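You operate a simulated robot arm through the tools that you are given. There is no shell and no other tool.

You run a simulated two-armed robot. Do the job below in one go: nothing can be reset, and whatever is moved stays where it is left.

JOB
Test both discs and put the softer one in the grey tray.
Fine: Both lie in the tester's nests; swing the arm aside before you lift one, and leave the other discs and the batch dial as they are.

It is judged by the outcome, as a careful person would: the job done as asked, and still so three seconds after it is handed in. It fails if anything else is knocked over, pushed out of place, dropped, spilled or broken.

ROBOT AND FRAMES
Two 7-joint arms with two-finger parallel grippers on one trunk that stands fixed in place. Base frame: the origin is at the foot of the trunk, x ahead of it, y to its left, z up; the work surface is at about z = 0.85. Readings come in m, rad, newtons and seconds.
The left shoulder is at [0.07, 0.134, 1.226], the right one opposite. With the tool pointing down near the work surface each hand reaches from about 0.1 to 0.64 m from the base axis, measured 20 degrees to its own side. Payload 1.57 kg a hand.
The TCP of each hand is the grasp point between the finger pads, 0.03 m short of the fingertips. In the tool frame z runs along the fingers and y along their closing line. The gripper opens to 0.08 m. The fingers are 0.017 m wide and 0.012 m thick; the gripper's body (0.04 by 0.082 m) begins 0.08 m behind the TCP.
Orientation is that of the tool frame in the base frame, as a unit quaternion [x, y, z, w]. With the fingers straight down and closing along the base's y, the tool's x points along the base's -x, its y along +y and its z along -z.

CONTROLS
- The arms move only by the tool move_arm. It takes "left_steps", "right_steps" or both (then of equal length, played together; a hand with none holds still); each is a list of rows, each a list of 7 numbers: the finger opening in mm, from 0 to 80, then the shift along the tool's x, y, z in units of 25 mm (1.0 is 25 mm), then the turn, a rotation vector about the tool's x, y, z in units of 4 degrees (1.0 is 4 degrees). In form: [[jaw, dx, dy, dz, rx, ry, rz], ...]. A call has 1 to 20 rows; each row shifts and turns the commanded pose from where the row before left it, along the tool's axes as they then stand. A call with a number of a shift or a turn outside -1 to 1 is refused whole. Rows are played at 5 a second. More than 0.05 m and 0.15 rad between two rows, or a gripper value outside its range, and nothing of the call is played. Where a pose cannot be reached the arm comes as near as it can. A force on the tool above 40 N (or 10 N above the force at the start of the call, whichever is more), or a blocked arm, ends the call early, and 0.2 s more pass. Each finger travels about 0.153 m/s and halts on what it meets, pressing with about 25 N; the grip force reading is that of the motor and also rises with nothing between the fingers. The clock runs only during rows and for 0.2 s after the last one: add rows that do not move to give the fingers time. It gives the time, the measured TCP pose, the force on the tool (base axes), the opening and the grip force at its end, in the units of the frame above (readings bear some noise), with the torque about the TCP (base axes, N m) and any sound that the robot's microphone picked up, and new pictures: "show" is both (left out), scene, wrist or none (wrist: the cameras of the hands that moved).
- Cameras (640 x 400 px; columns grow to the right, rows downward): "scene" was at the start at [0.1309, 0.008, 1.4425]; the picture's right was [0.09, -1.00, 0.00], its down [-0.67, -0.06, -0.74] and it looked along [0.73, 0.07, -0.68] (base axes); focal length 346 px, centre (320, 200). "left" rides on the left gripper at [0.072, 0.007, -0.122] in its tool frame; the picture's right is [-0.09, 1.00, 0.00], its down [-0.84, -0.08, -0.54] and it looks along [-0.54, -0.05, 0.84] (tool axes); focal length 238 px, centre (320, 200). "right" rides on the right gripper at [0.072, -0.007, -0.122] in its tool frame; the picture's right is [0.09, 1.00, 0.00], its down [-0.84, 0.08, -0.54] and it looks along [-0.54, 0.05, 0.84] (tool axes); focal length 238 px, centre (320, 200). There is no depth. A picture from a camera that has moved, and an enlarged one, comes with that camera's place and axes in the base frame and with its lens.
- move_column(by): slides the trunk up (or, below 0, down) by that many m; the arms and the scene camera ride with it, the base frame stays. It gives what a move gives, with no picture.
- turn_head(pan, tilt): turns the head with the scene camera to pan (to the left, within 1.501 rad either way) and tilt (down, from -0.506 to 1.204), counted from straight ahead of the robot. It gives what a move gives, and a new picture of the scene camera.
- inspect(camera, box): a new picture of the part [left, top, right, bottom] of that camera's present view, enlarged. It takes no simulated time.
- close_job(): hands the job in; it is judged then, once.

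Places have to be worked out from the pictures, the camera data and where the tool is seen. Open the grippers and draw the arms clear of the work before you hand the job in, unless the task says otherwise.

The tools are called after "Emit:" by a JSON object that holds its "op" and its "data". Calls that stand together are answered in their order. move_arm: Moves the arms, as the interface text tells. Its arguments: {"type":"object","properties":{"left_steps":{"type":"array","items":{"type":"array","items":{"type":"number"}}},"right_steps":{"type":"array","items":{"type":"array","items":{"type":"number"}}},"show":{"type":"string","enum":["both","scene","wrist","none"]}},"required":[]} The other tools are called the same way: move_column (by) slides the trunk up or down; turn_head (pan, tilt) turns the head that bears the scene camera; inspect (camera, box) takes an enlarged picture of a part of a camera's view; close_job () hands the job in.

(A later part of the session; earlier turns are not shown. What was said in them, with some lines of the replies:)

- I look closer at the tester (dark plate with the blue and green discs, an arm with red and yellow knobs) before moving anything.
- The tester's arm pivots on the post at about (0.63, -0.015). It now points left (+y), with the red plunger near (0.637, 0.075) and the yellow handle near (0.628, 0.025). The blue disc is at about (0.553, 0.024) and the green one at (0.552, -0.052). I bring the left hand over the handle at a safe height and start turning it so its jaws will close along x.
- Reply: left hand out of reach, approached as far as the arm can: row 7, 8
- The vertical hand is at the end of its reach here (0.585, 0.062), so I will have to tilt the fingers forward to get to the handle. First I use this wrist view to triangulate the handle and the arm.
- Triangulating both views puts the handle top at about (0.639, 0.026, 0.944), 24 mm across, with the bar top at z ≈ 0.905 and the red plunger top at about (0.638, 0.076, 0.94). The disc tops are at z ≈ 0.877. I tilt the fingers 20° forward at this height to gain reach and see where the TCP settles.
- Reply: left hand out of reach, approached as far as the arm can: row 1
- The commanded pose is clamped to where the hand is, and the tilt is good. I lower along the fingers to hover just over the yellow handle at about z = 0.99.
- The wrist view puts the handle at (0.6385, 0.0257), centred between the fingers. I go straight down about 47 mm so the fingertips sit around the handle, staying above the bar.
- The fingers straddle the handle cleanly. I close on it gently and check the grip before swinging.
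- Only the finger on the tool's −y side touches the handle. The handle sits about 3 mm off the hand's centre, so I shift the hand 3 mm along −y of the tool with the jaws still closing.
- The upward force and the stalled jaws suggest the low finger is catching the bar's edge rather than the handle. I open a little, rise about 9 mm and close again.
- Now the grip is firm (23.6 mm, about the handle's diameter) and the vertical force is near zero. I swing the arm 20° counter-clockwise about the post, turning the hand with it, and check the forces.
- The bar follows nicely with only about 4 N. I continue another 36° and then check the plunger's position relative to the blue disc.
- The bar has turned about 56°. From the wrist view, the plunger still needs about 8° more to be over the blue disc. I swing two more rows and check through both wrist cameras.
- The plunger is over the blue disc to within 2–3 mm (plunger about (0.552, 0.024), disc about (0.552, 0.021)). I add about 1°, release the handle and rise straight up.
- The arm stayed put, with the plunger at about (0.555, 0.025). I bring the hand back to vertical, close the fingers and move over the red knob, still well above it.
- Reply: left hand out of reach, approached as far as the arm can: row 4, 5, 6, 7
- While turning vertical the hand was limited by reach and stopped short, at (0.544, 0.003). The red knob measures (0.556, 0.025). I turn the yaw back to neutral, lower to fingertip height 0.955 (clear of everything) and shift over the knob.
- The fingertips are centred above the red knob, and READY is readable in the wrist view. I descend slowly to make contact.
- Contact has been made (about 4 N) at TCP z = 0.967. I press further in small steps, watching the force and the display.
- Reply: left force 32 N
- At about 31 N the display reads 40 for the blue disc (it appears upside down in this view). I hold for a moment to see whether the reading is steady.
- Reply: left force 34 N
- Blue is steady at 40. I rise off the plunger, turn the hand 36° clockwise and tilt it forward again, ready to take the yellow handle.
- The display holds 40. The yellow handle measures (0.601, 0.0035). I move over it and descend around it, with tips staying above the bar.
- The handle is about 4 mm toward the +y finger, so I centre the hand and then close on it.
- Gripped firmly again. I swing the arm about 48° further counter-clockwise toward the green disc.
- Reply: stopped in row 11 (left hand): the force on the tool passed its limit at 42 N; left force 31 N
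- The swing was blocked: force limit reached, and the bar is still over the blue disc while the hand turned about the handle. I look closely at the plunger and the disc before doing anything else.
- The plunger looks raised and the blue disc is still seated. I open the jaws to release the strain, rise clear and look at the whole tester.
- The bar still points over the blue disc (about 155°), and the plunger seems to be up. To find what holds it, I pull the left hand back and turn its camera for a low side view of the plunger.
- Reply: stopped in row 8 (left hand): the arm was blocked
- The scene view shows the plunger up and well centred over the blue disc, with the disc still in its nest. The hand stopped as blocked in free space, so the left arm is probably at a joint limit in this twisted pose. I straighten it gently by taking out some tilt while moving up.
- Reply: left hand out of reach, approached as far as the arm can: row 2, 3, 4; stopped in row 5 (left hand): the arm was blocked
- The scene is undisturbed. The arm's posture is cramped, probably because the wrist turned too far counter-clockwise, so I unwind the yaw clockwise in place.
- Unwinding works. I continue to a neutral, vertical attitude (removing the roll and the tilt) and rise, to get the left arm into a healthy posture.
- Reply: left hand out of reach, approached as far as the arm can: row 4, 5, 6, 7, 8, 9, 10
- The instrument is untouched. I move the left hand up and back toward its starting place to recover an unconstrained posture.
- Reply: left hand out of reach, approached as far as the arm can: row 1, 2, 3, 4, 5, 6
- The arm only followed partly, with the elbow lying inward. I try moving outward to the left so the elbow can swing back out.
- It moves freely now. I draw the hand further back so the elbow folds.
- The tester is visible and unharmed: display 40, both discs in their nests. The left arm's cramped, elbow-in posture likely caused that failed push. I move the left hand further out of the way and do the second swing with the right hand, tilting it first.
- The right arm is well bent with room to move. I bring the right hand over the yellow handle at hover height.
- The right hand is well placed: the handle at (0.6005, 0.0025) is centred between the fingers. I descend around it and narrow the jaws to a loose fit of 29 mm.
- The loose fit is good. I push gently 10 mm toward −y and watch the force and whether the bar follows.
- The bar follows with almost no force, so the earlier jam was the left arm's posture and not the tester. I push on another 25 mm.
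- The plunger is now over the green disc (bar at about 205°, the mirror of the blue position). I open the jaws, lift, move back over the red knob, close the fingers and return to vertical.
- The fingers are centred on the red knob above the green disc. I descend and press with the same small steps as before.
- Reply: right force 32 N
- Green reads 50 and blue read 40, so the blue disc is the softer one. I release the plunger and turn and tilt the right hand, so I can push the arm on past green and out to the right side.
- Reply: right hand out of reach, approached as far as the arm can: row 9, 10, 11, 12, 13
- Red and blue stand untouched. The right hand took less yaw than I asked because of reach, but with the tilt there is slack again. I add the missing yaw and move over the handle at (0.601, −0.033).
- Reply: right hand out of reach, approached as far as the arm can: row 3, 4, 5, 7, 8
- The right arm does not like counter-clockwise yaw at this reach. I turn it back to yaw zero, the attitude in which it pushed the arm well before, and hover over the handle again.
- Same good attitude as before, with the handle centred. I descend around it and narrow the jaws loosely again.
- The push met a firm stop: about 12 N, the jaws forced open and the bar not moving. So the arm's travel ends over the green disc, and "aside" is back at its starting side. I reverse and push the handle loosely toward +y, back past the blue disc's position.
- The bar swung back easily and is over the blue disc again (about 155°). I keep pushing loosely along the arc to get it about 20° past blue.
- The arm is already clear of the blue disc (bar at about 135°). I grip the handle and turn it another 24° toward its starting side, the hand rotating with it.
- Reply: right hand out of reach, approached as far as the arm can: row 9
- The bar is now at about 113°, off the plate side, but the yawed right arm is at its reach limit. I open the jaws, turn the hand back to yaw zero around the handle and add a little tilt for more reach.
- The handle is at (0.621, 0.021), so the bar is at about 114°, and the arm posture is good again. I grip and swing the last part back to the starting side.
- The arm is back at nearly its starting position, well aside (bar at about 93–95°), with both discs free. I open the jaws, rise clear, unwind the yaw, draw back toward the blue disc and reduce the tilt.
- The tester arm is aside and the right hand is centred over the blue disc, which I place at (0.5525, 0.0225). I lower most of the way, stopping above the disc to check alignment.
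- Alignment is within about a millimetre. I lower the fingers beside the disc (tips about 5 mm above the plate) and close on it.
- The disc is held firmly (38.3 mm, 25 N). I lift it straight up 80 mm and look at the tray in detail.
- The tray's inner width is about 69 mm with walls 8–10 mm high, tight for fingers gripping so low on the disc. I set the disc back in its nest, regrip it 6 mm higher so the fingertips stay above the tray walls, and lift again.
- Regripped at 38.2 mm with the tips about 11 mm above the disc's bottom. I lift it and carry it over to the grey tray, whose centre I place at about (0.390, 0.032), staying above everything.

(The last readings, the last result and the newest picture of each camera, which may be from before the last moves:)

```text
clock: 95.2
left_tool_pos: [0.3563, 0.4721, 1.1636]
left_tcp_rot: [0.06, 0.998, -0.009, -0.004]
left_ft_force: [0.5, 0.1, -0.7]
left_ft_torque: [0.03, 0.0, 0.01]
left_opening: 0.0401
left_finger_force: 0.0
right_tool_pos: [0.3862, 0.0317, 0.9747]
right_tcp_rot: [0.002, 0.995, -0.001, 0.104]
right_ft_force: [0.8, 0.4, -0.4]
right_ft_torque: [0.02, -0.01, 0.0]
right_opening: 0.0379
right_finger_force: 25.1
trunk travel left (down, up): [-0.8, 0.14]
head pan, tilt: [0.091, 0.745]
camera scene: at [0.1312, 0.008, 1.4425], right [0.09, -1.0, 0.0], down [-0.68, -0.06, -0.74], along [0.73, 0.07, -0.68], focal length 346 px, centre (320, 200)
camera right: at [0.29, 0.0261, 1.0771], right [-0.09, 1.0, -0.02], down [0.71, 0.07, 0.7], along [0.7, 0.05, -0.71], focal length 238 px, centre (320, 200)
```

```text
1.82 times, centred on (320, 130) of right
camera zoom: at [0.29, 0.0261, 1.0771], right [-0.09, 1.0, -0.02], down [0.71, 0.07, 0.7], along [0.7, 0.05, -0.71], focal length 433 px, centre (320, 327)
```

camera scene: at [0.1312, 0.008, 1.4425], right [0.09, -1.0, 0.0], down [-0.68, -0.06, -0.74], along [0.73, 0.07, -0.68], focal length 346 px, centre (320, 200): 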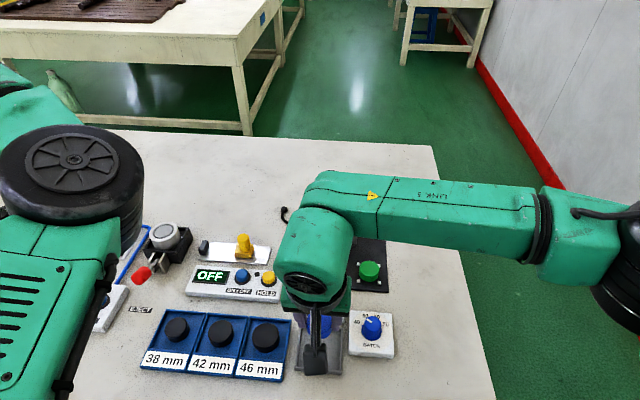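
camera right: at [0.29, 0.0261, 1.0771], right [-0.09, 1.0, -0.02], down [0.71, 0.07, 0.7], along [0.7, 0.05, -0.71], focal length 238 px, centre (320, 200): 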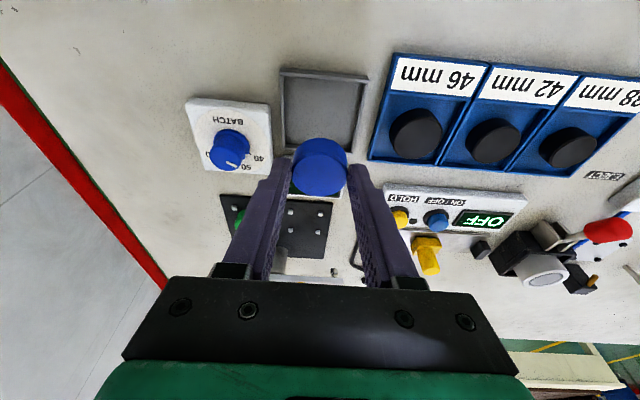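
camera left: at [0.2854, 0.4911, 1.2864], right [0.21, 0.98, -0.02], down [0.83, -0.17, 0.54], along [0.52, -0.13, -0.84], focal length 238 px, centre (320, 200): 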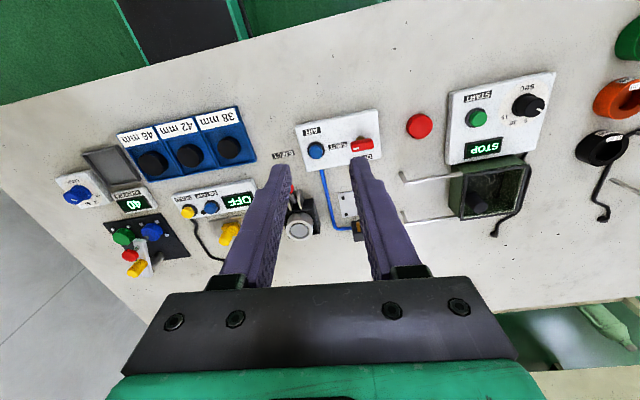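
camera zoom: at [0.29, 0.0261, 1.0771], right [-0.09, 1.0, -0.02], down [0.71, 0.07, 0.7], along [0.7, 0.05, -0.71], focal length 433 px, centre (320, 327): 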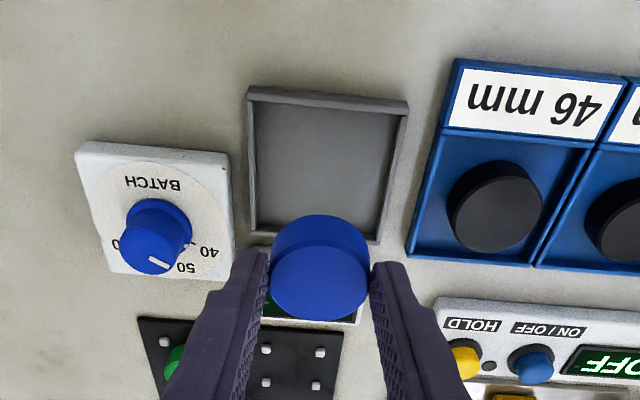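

The disc hangs centred over the tray: disc at about (0.391, 0.032), tray centre at about (0.391, 0.0315). I lower it most of the way.

Emit:
{"op": "move_arm", "data": {"right_steps": [[34, 0.145, 0, 0.685, 0, 0, 0], [34, 0.145, 0, 0.685, 0, 0, 0], [34, 0.145, 0, 0.685, 0, 0, 0], [34, 0.124, 0, 0.587, 0, 0, 0], [34, 0, 0, 0, 0, 0, 0]], "show": "wrist"}}

Emit:
{"op": "inspect", "data": {"camera": "right", "box": [220, 60, 420, 240]}}

Emit:
{"op": "inspect", "data": {"camera": "scene", "box": [270, 280, 380, 390]}}

```text
clock: 96.4
left_tool_pos: [0.3562, 0.4723, 1.1632]
left_tcp_rot: [0.059, 0.998, -0.009, -0.003]
left_ft_force: [-0.5, 0.3, 0.4]
left_ft_torque: [0.02, 0.02, -0.04]
left_opening: 0.0402
left_finger_force: 0.1
right_tool_pos: [0.3859, 0.033, 0.9066]
right_tcp_rot: [0.002, 0.994, 0.0, 0.105]
right_ft_force: [-0.2, -0.5, -0.8]
right_ft_torque: [0.0, -0.03, -0.01]
right_opening: 0.0382
right_finger_force: 24.8
trunk travel left (down, up): [-0.8, 0.14]
head pan, tilt: [0.091, 0.745]
camera right: at [0.2905, 0.0265, 1.0097], right [-0.09, 1.0, -0.02], down [0.71, 0.07, 0.7], along [0.7, 0.05, -0.71], focal length 238 px, centre (320, 200)
```

right: 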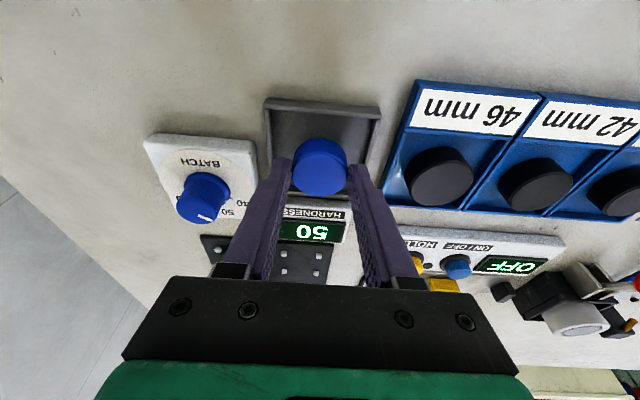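

```text
2.22 times, centred on (320, 150) of right
camera zoom: at [0.2905, 0.0265, 1.0097], right [-0.09, 1.0, -0.02], down [0.71, 0.07, 0.7], along [0.7, 0.05, -0.71], focal length 530 px, centre (320, 311)
```

zoom: 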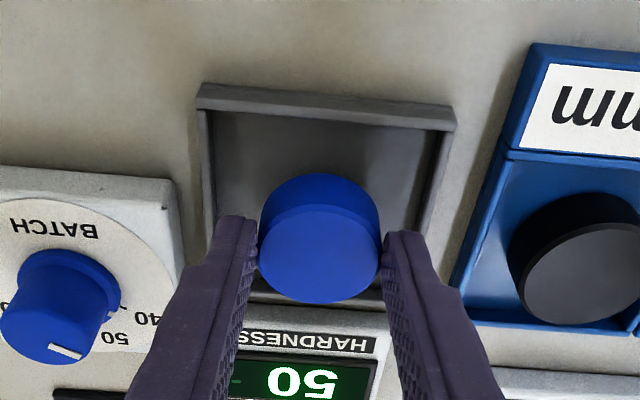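

```text
3.64 times, centred on (325, 335) of scene
camera zoom: at [0.1308, 0.0081, 1.4425], right [0.09, -1.0, 0.0], down [-0.67, -0.06, -0.74], along [0.73, 0.07, -0.68], focal length 1259 px, centre (302, -291)
```

zoom: 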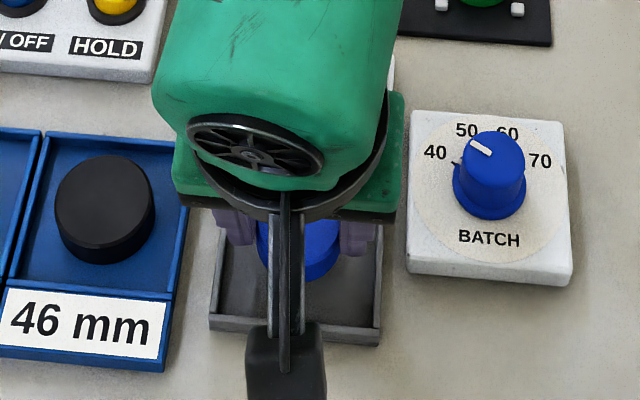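

The disc is nicely within the tray's outline. I lower the last centimetre in 2 mm steps and watch for contact.

Emit:
{"op": "move_arm", "data": {"right_steps": [[34, 0.0166, 0, 0.0783, 0, 0, 0], [34, 0.0166, 0, 0.0783, 0, 0, 0], [34, 0.0166, 0, 0.0783, 0, 0, 0], [34, 0.0166, 0, 0.0783, 0, 0, 0], [34, 0.0083, 0, 0.039, 0, 0, 0], [34, 0, 0, 0, 0, 0, 0]], "show": "wrist"}}

Emit:
{"op": "inspect", "data": {"camera": "right", "box": [220, 60, 420, 240]}}

```text
clock: 97.8
left_tool_pos: [0.355, 0.4721, 1.1643]
left_tcp_rot: [0.06, 0.998, -0.009, -0.004]
left_ft_force: [-0.6, -1.0, -0.1]
left_ft_torque: [-0.01, 0.0, -0.01]
left_opening: 0.04
left_finger_force: 0.2
right_tool_pos: [0.3848, 0.0336, 0.8975]
right_tcp_rot: [0.001, 0.994, 0.001, 0.106]
right_ft_force: [0.1, -0.3, 2.4]
right_ft_torque: [0.04, -0.08, 0.0]
right_opening: 0.0381
right_finger_force: 24.9
trunk travel left (down, up): [-0.8, 0.14]
head pan, tilt: [0.091, 0.745]
camera right: at [0.2897, 0.0266, 1.0008], right [-0.09, 1.0, -0.02], down [0.71, 0.07, 0.7], along [0.7, 0.05, -0.71], focal length 238 px, centre (320, 200)
```

right: 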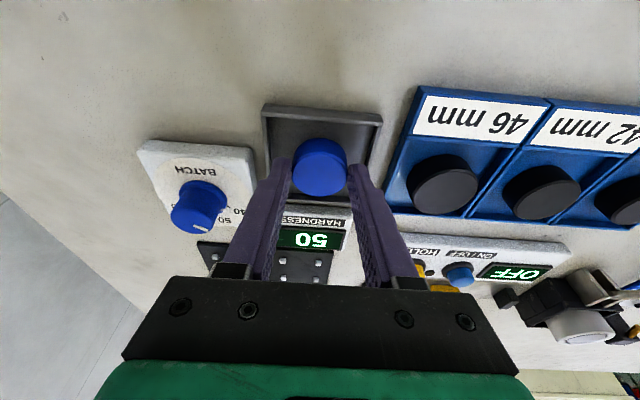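

```text
2.22 times, centred on (320, 150) of right
camera zoom: at [0.2897, 0.0266, 1.0008], right [-0.09, 1.0, -0.02], down [0.71, 0.07, 0.7], along [0.7, 0.05, -0.71], focal length 530 px, centre (320, 311)
```

zoom: 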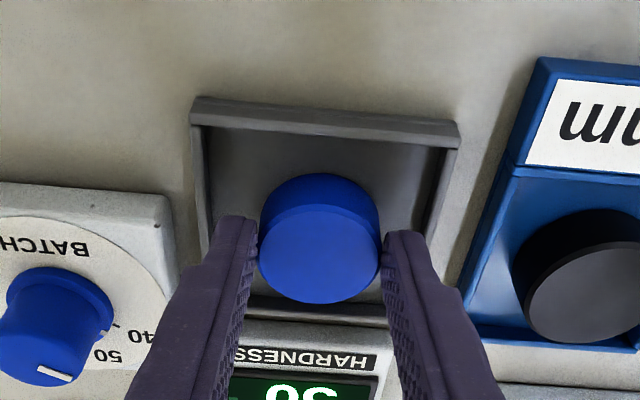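

The disc touches the tray floor (2.4 N). I open the jaws gradually and rise straight up.

Emit:
{"op": "move_arm", "data": {"right_steps": [[37, 0, 0, 0, 0, 0, 0], [40, 0, 0, 0, 0, 0, 0], [44, 0, 0, 0, 0, 0, 0], [48, 0, 0, 0, 0, 0, 0], [48, -0.083, 0, -0.39, 0, 0, 0], [48, -0.166, 0, -0.783, 0, 0, 0], [48, -0.166, 0, -0.783, 0, 0, 0], [48, -0.166, 0, -0.783, 0, 0, 0], [48, -0.166, 0, -0.783, 0, 0, 0], [48, 0, 0, 0, 0, 0, 0]], "show": "both"}}

Emit:
{"op": "inspect", "data": {"camera": "right", "box": [220, 20, 420, 220]}}

```text
clock: 100.0
left_tool_pos: [0.3553, 0.4717, 1.1631]
left_tcp_rot: [0.06, 0.998, -0.009, -0.003]
left_ft_force: [0.3, -0.5, 0.1]
left_ft_torque: [-0.03, -0.03, -0.01]
left_opening: 0.0401
left_finger_force: 0.1
right_tool_pos: [0.3859, 0.0331, 0.9869]
right_tcp_rot: [0.001, 0.994, -0.001, 0.105]
right_ft_force: [-0.4, -0.3, 0.7]
right_ft_torque: [-0.01, 0.0, 0.01]
right_opening: 0.0482
right_finger_force: 0.0
trunk travel left (down, up): [-0.8, 0.14]
head pan, tilt: [0.091, 0.745]
camera scene: at [0.131, 0.0081, 1.4425], right [0.09, -1.0, 0.0], down [-0.68, -0.06, -0.74], along [0.73, 0.07, -0.68], focal length 346 px, centre (320, 200)
camera right: at [0.2907, 0.0271, 1.0902], right [-0.09, 1.0, -0.02], down [0.71, 0.07, 0.7], along [0.7, 0.05, -0.71], focal length 238 px, centre (320, 200)
```

scene: 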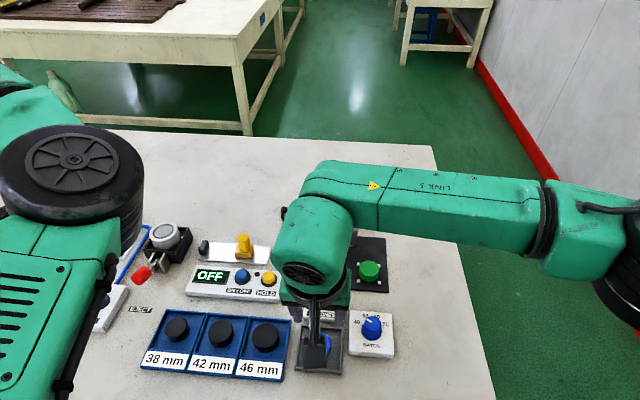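
right: 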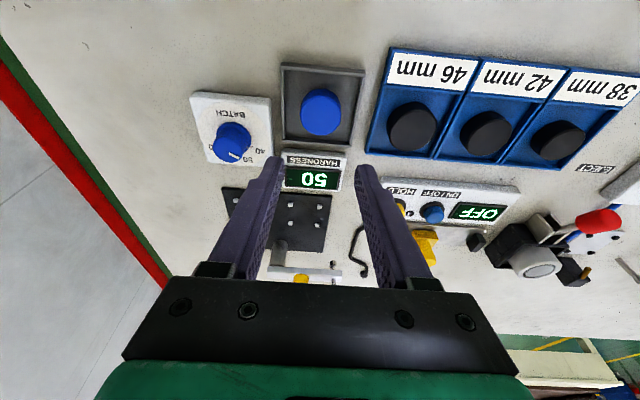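

```text
2.00 times, centred on (320, 120) of right
camera zoom: at [0.2907, 0.0271, 1.0902], right [-0.09, 1.0, -0.02], down [0.71, 0.07, 0.7], along [0.7, 0.05, -0.71], focal length 477 px, centre (320, 360)
```

zoom: 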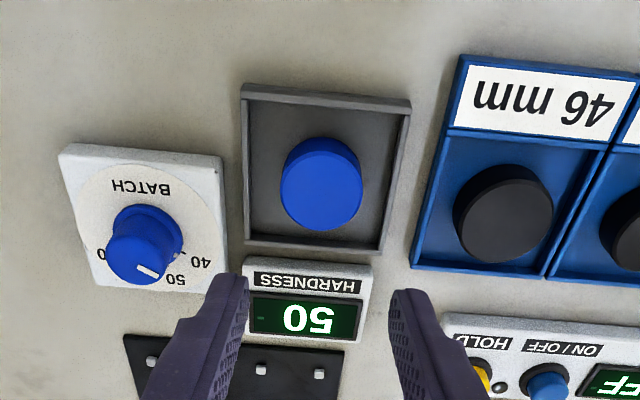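

The blue disc lies flat in the grey tray. I raise the right hand, open it, and draw it back to its own side.

Emit:
{"op": "move_arm", "data": {"right_steps": [[60, -0.207, 0, -0.98, 0, 0, 0], [80, -0.207, 0, -0.98, 0, 0, 0], [80, -0.207, 0, -0.98, 0, 0, 0], [80, -0.207, 0, -0.98, 0, 0, 0], [80, -0.207, 0, -0.98, 0, 0, 0], [80, 0, -0.9, 0, 0, 0, 0], [80, 0, -0.9, 0, 0, 0, 0], [80, 0, -0.9, 0, 0, 0, 0], [80, 0, -0.9, 0, 0, 0, 0], [80, 0, -0.9, 0, 0, 0, 0], [80, 0, -0.9, 0, 0, 0, 0], [80, 0, -0.9, 0, 0, 0, 0], [80, 0, -0.9, 0, 0, 0, 0], [80, 0, -0.9, 0, 0, 0, 0], [80, 0, 0, 0, 0, 1, 0], [80, 0, 0, 0, 0, 1, 0], [80, 0, 0, 0, 0, 1, 0]], "left_steps": [[60, 0, 0, 0, 0, 0, 0], [80, 0, 0, 0, 0, 0, 0], [80, 0, 0, 0, 0, 0, 0], [80, 0, 0, 0, 0, 0, 0], [80, 0, 0, 0, 0, 0, 0], [80, 0, 0, 0, 0, 0, 0], [80, 0, 0, 0, 0, 0, 0], [80, 0, 0, 0, 0, 0, 0], [80, 0, 0, 0, 0, 0, 0], [80, 0, 0, 0, 0, 0, 0], [80, 0, 0, 0, 0, 0, 0], [80, 0, 0, 0, 0, 0, 0], [80, 0, 0, 0, 0, 0, 0], [80, 0, 0, 0, 0, 0, 0], [80, 0, 0, 0, 0, 0, 0], [80, 0, 0, 0, 0, 0, 0], [80, 0, 0, 0, 0, 0, 0]], "show": "both"}}

Emit:
{"op": "inspect", "data": {"camera": "scene", "box": [200, 190, 420, 390]}}

Emit:
{"op": "inspect", "data": {"camera": "left", "box": [40, 60, 400, 290]}}

```text
clock: 103.6
left_tool_pos: [0.3557, 0.4719, 1.1629]
left_tcp_rot: [0.059, 0.998, -0.009, -0.003]
left_ft_force: [0.0, 0.0, 0.4]
left_ft_torque: [-0.03, 0.02, -0.02]
left_opening: 0.0803
left_finger_force: 0.0
right_tool_pos: [0.3856, -0.1703, 1.1132]
right_tcp_rot: [0.002, 1.0, 0.0, -0.001]
right_ft_force: [-0.6, -0.1, 0.5]
right_ft_torque: [0.04, 0.01, 0.0]
right_opening: 0.0799
right_finger_force: 0.0
trunk travel left (down, up): [-0.8, 0.14]
head pan, tilt: [0.091, 0.745]
camera scene: at [0.1311, 0.0077, 1.4425], right [0.09, -1.0, 0.0], down [-0.68, -0.06, -0.74], along [0.73, 0.07, -0.68], focal length 346 px, centre (320, 200)
camera right: at [0.3136, -0.1766, 1.2338], right [-0.09, 1.0, 0.0], down [0.84, 0.07, 0.54], along [0.54, 0.05, -0.84], focal length 238 px, centre (320, 200)
camera left: at [0.2864, 0.4897, 1.2867], right [0.21, 0.98, -0.02], down [0.83, -0.17, 0.54], along [0.52, -0.13, -0.84], focal length 238 px, centre (320, 200)
```

scene: 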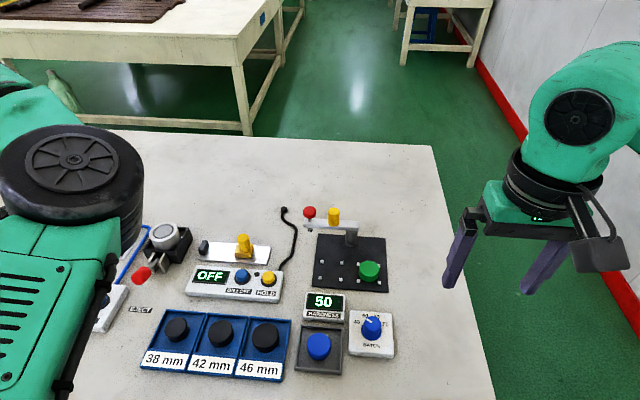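
right: 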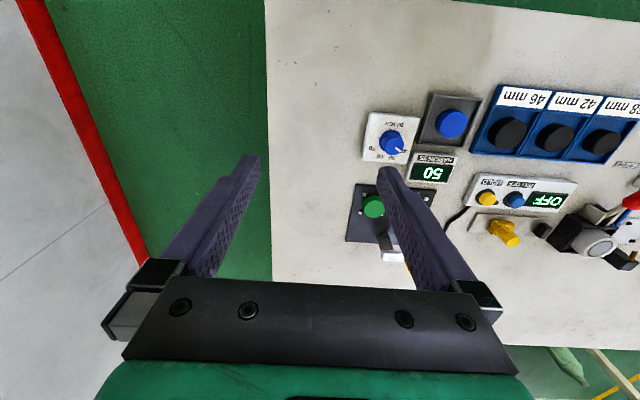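
left: 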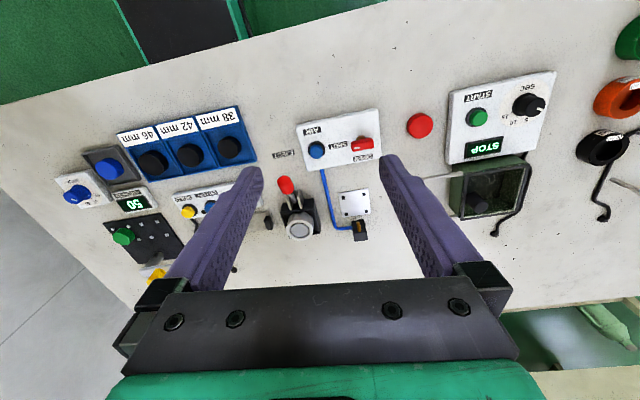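

```text
2.00 times, centred on (310, 290) of scene
camera zoom: at [0.1311, 0.0077, 1.4425], right [0.09, -1.0, 0.0], down [-0.68, -0.06, -0.74], along [0.73, 0.07, -0.68], focal length 692 px, centre (340, 20)
```

zoom: 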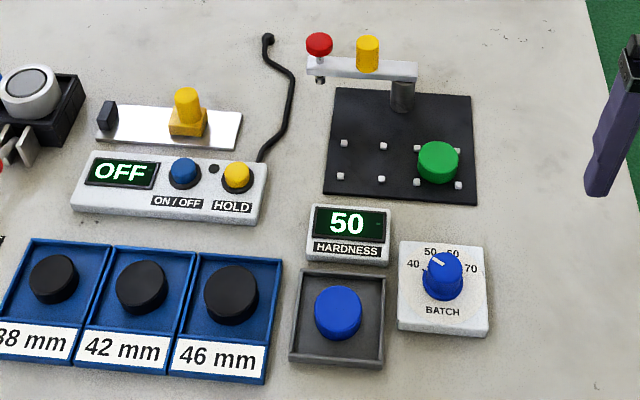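

```text
1.74 times, centred on (220, 175) of left
camera zoom: at [0.2864, 0.4897, 1.2867], right [0.21, 0.98, -0.02], down [0.83, -0.17, 0.54], along [0.52, -0.13, -0.84], focal length 414 px, centre (494, 244)
```

zoom: 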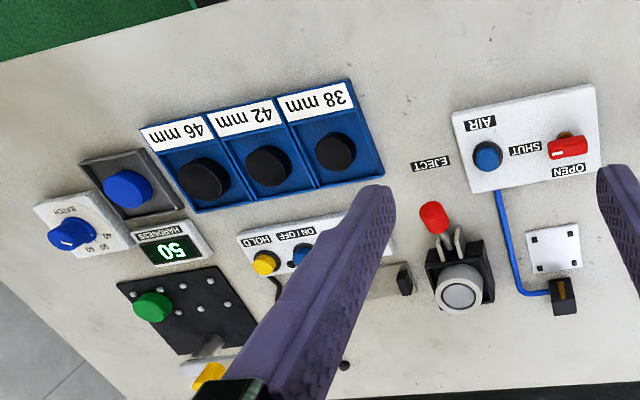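

Blue (40) is in the grey tray and green (50) is still in its nest. The tester arm is back aside, the batch dial and the black discs are untouched, and both hands are open and clear. I hand the job in.

Emit:
{"op": "close_job", "data": {}}

```text
The job is handed in.
```

I tested both discs: blue read 40 and green read 50. Blue is the softer one, so I put it in the grey tray, and the job is handed in.

- **Final state:** The green disc is still in its nest. The tester arm is back at its starting side. The batch dial and the three black discs are where they were, and both hands are open and clear.
- **Left hand jam:** While I was swinging the arm from blue to green, the left hand jammed. It pushed on the yellow handle with about 42 N before it was stopped. The tester showed no sign of harm, and I finished with the right hand.
- **End of travel:** I also pushed the arm lightly (about 12 N) against its stop past the green disc before swinging it back.
- **Second grip:** I set the blue disc back in its nest once to take it higher up, so the fingers would clear the tray walls.
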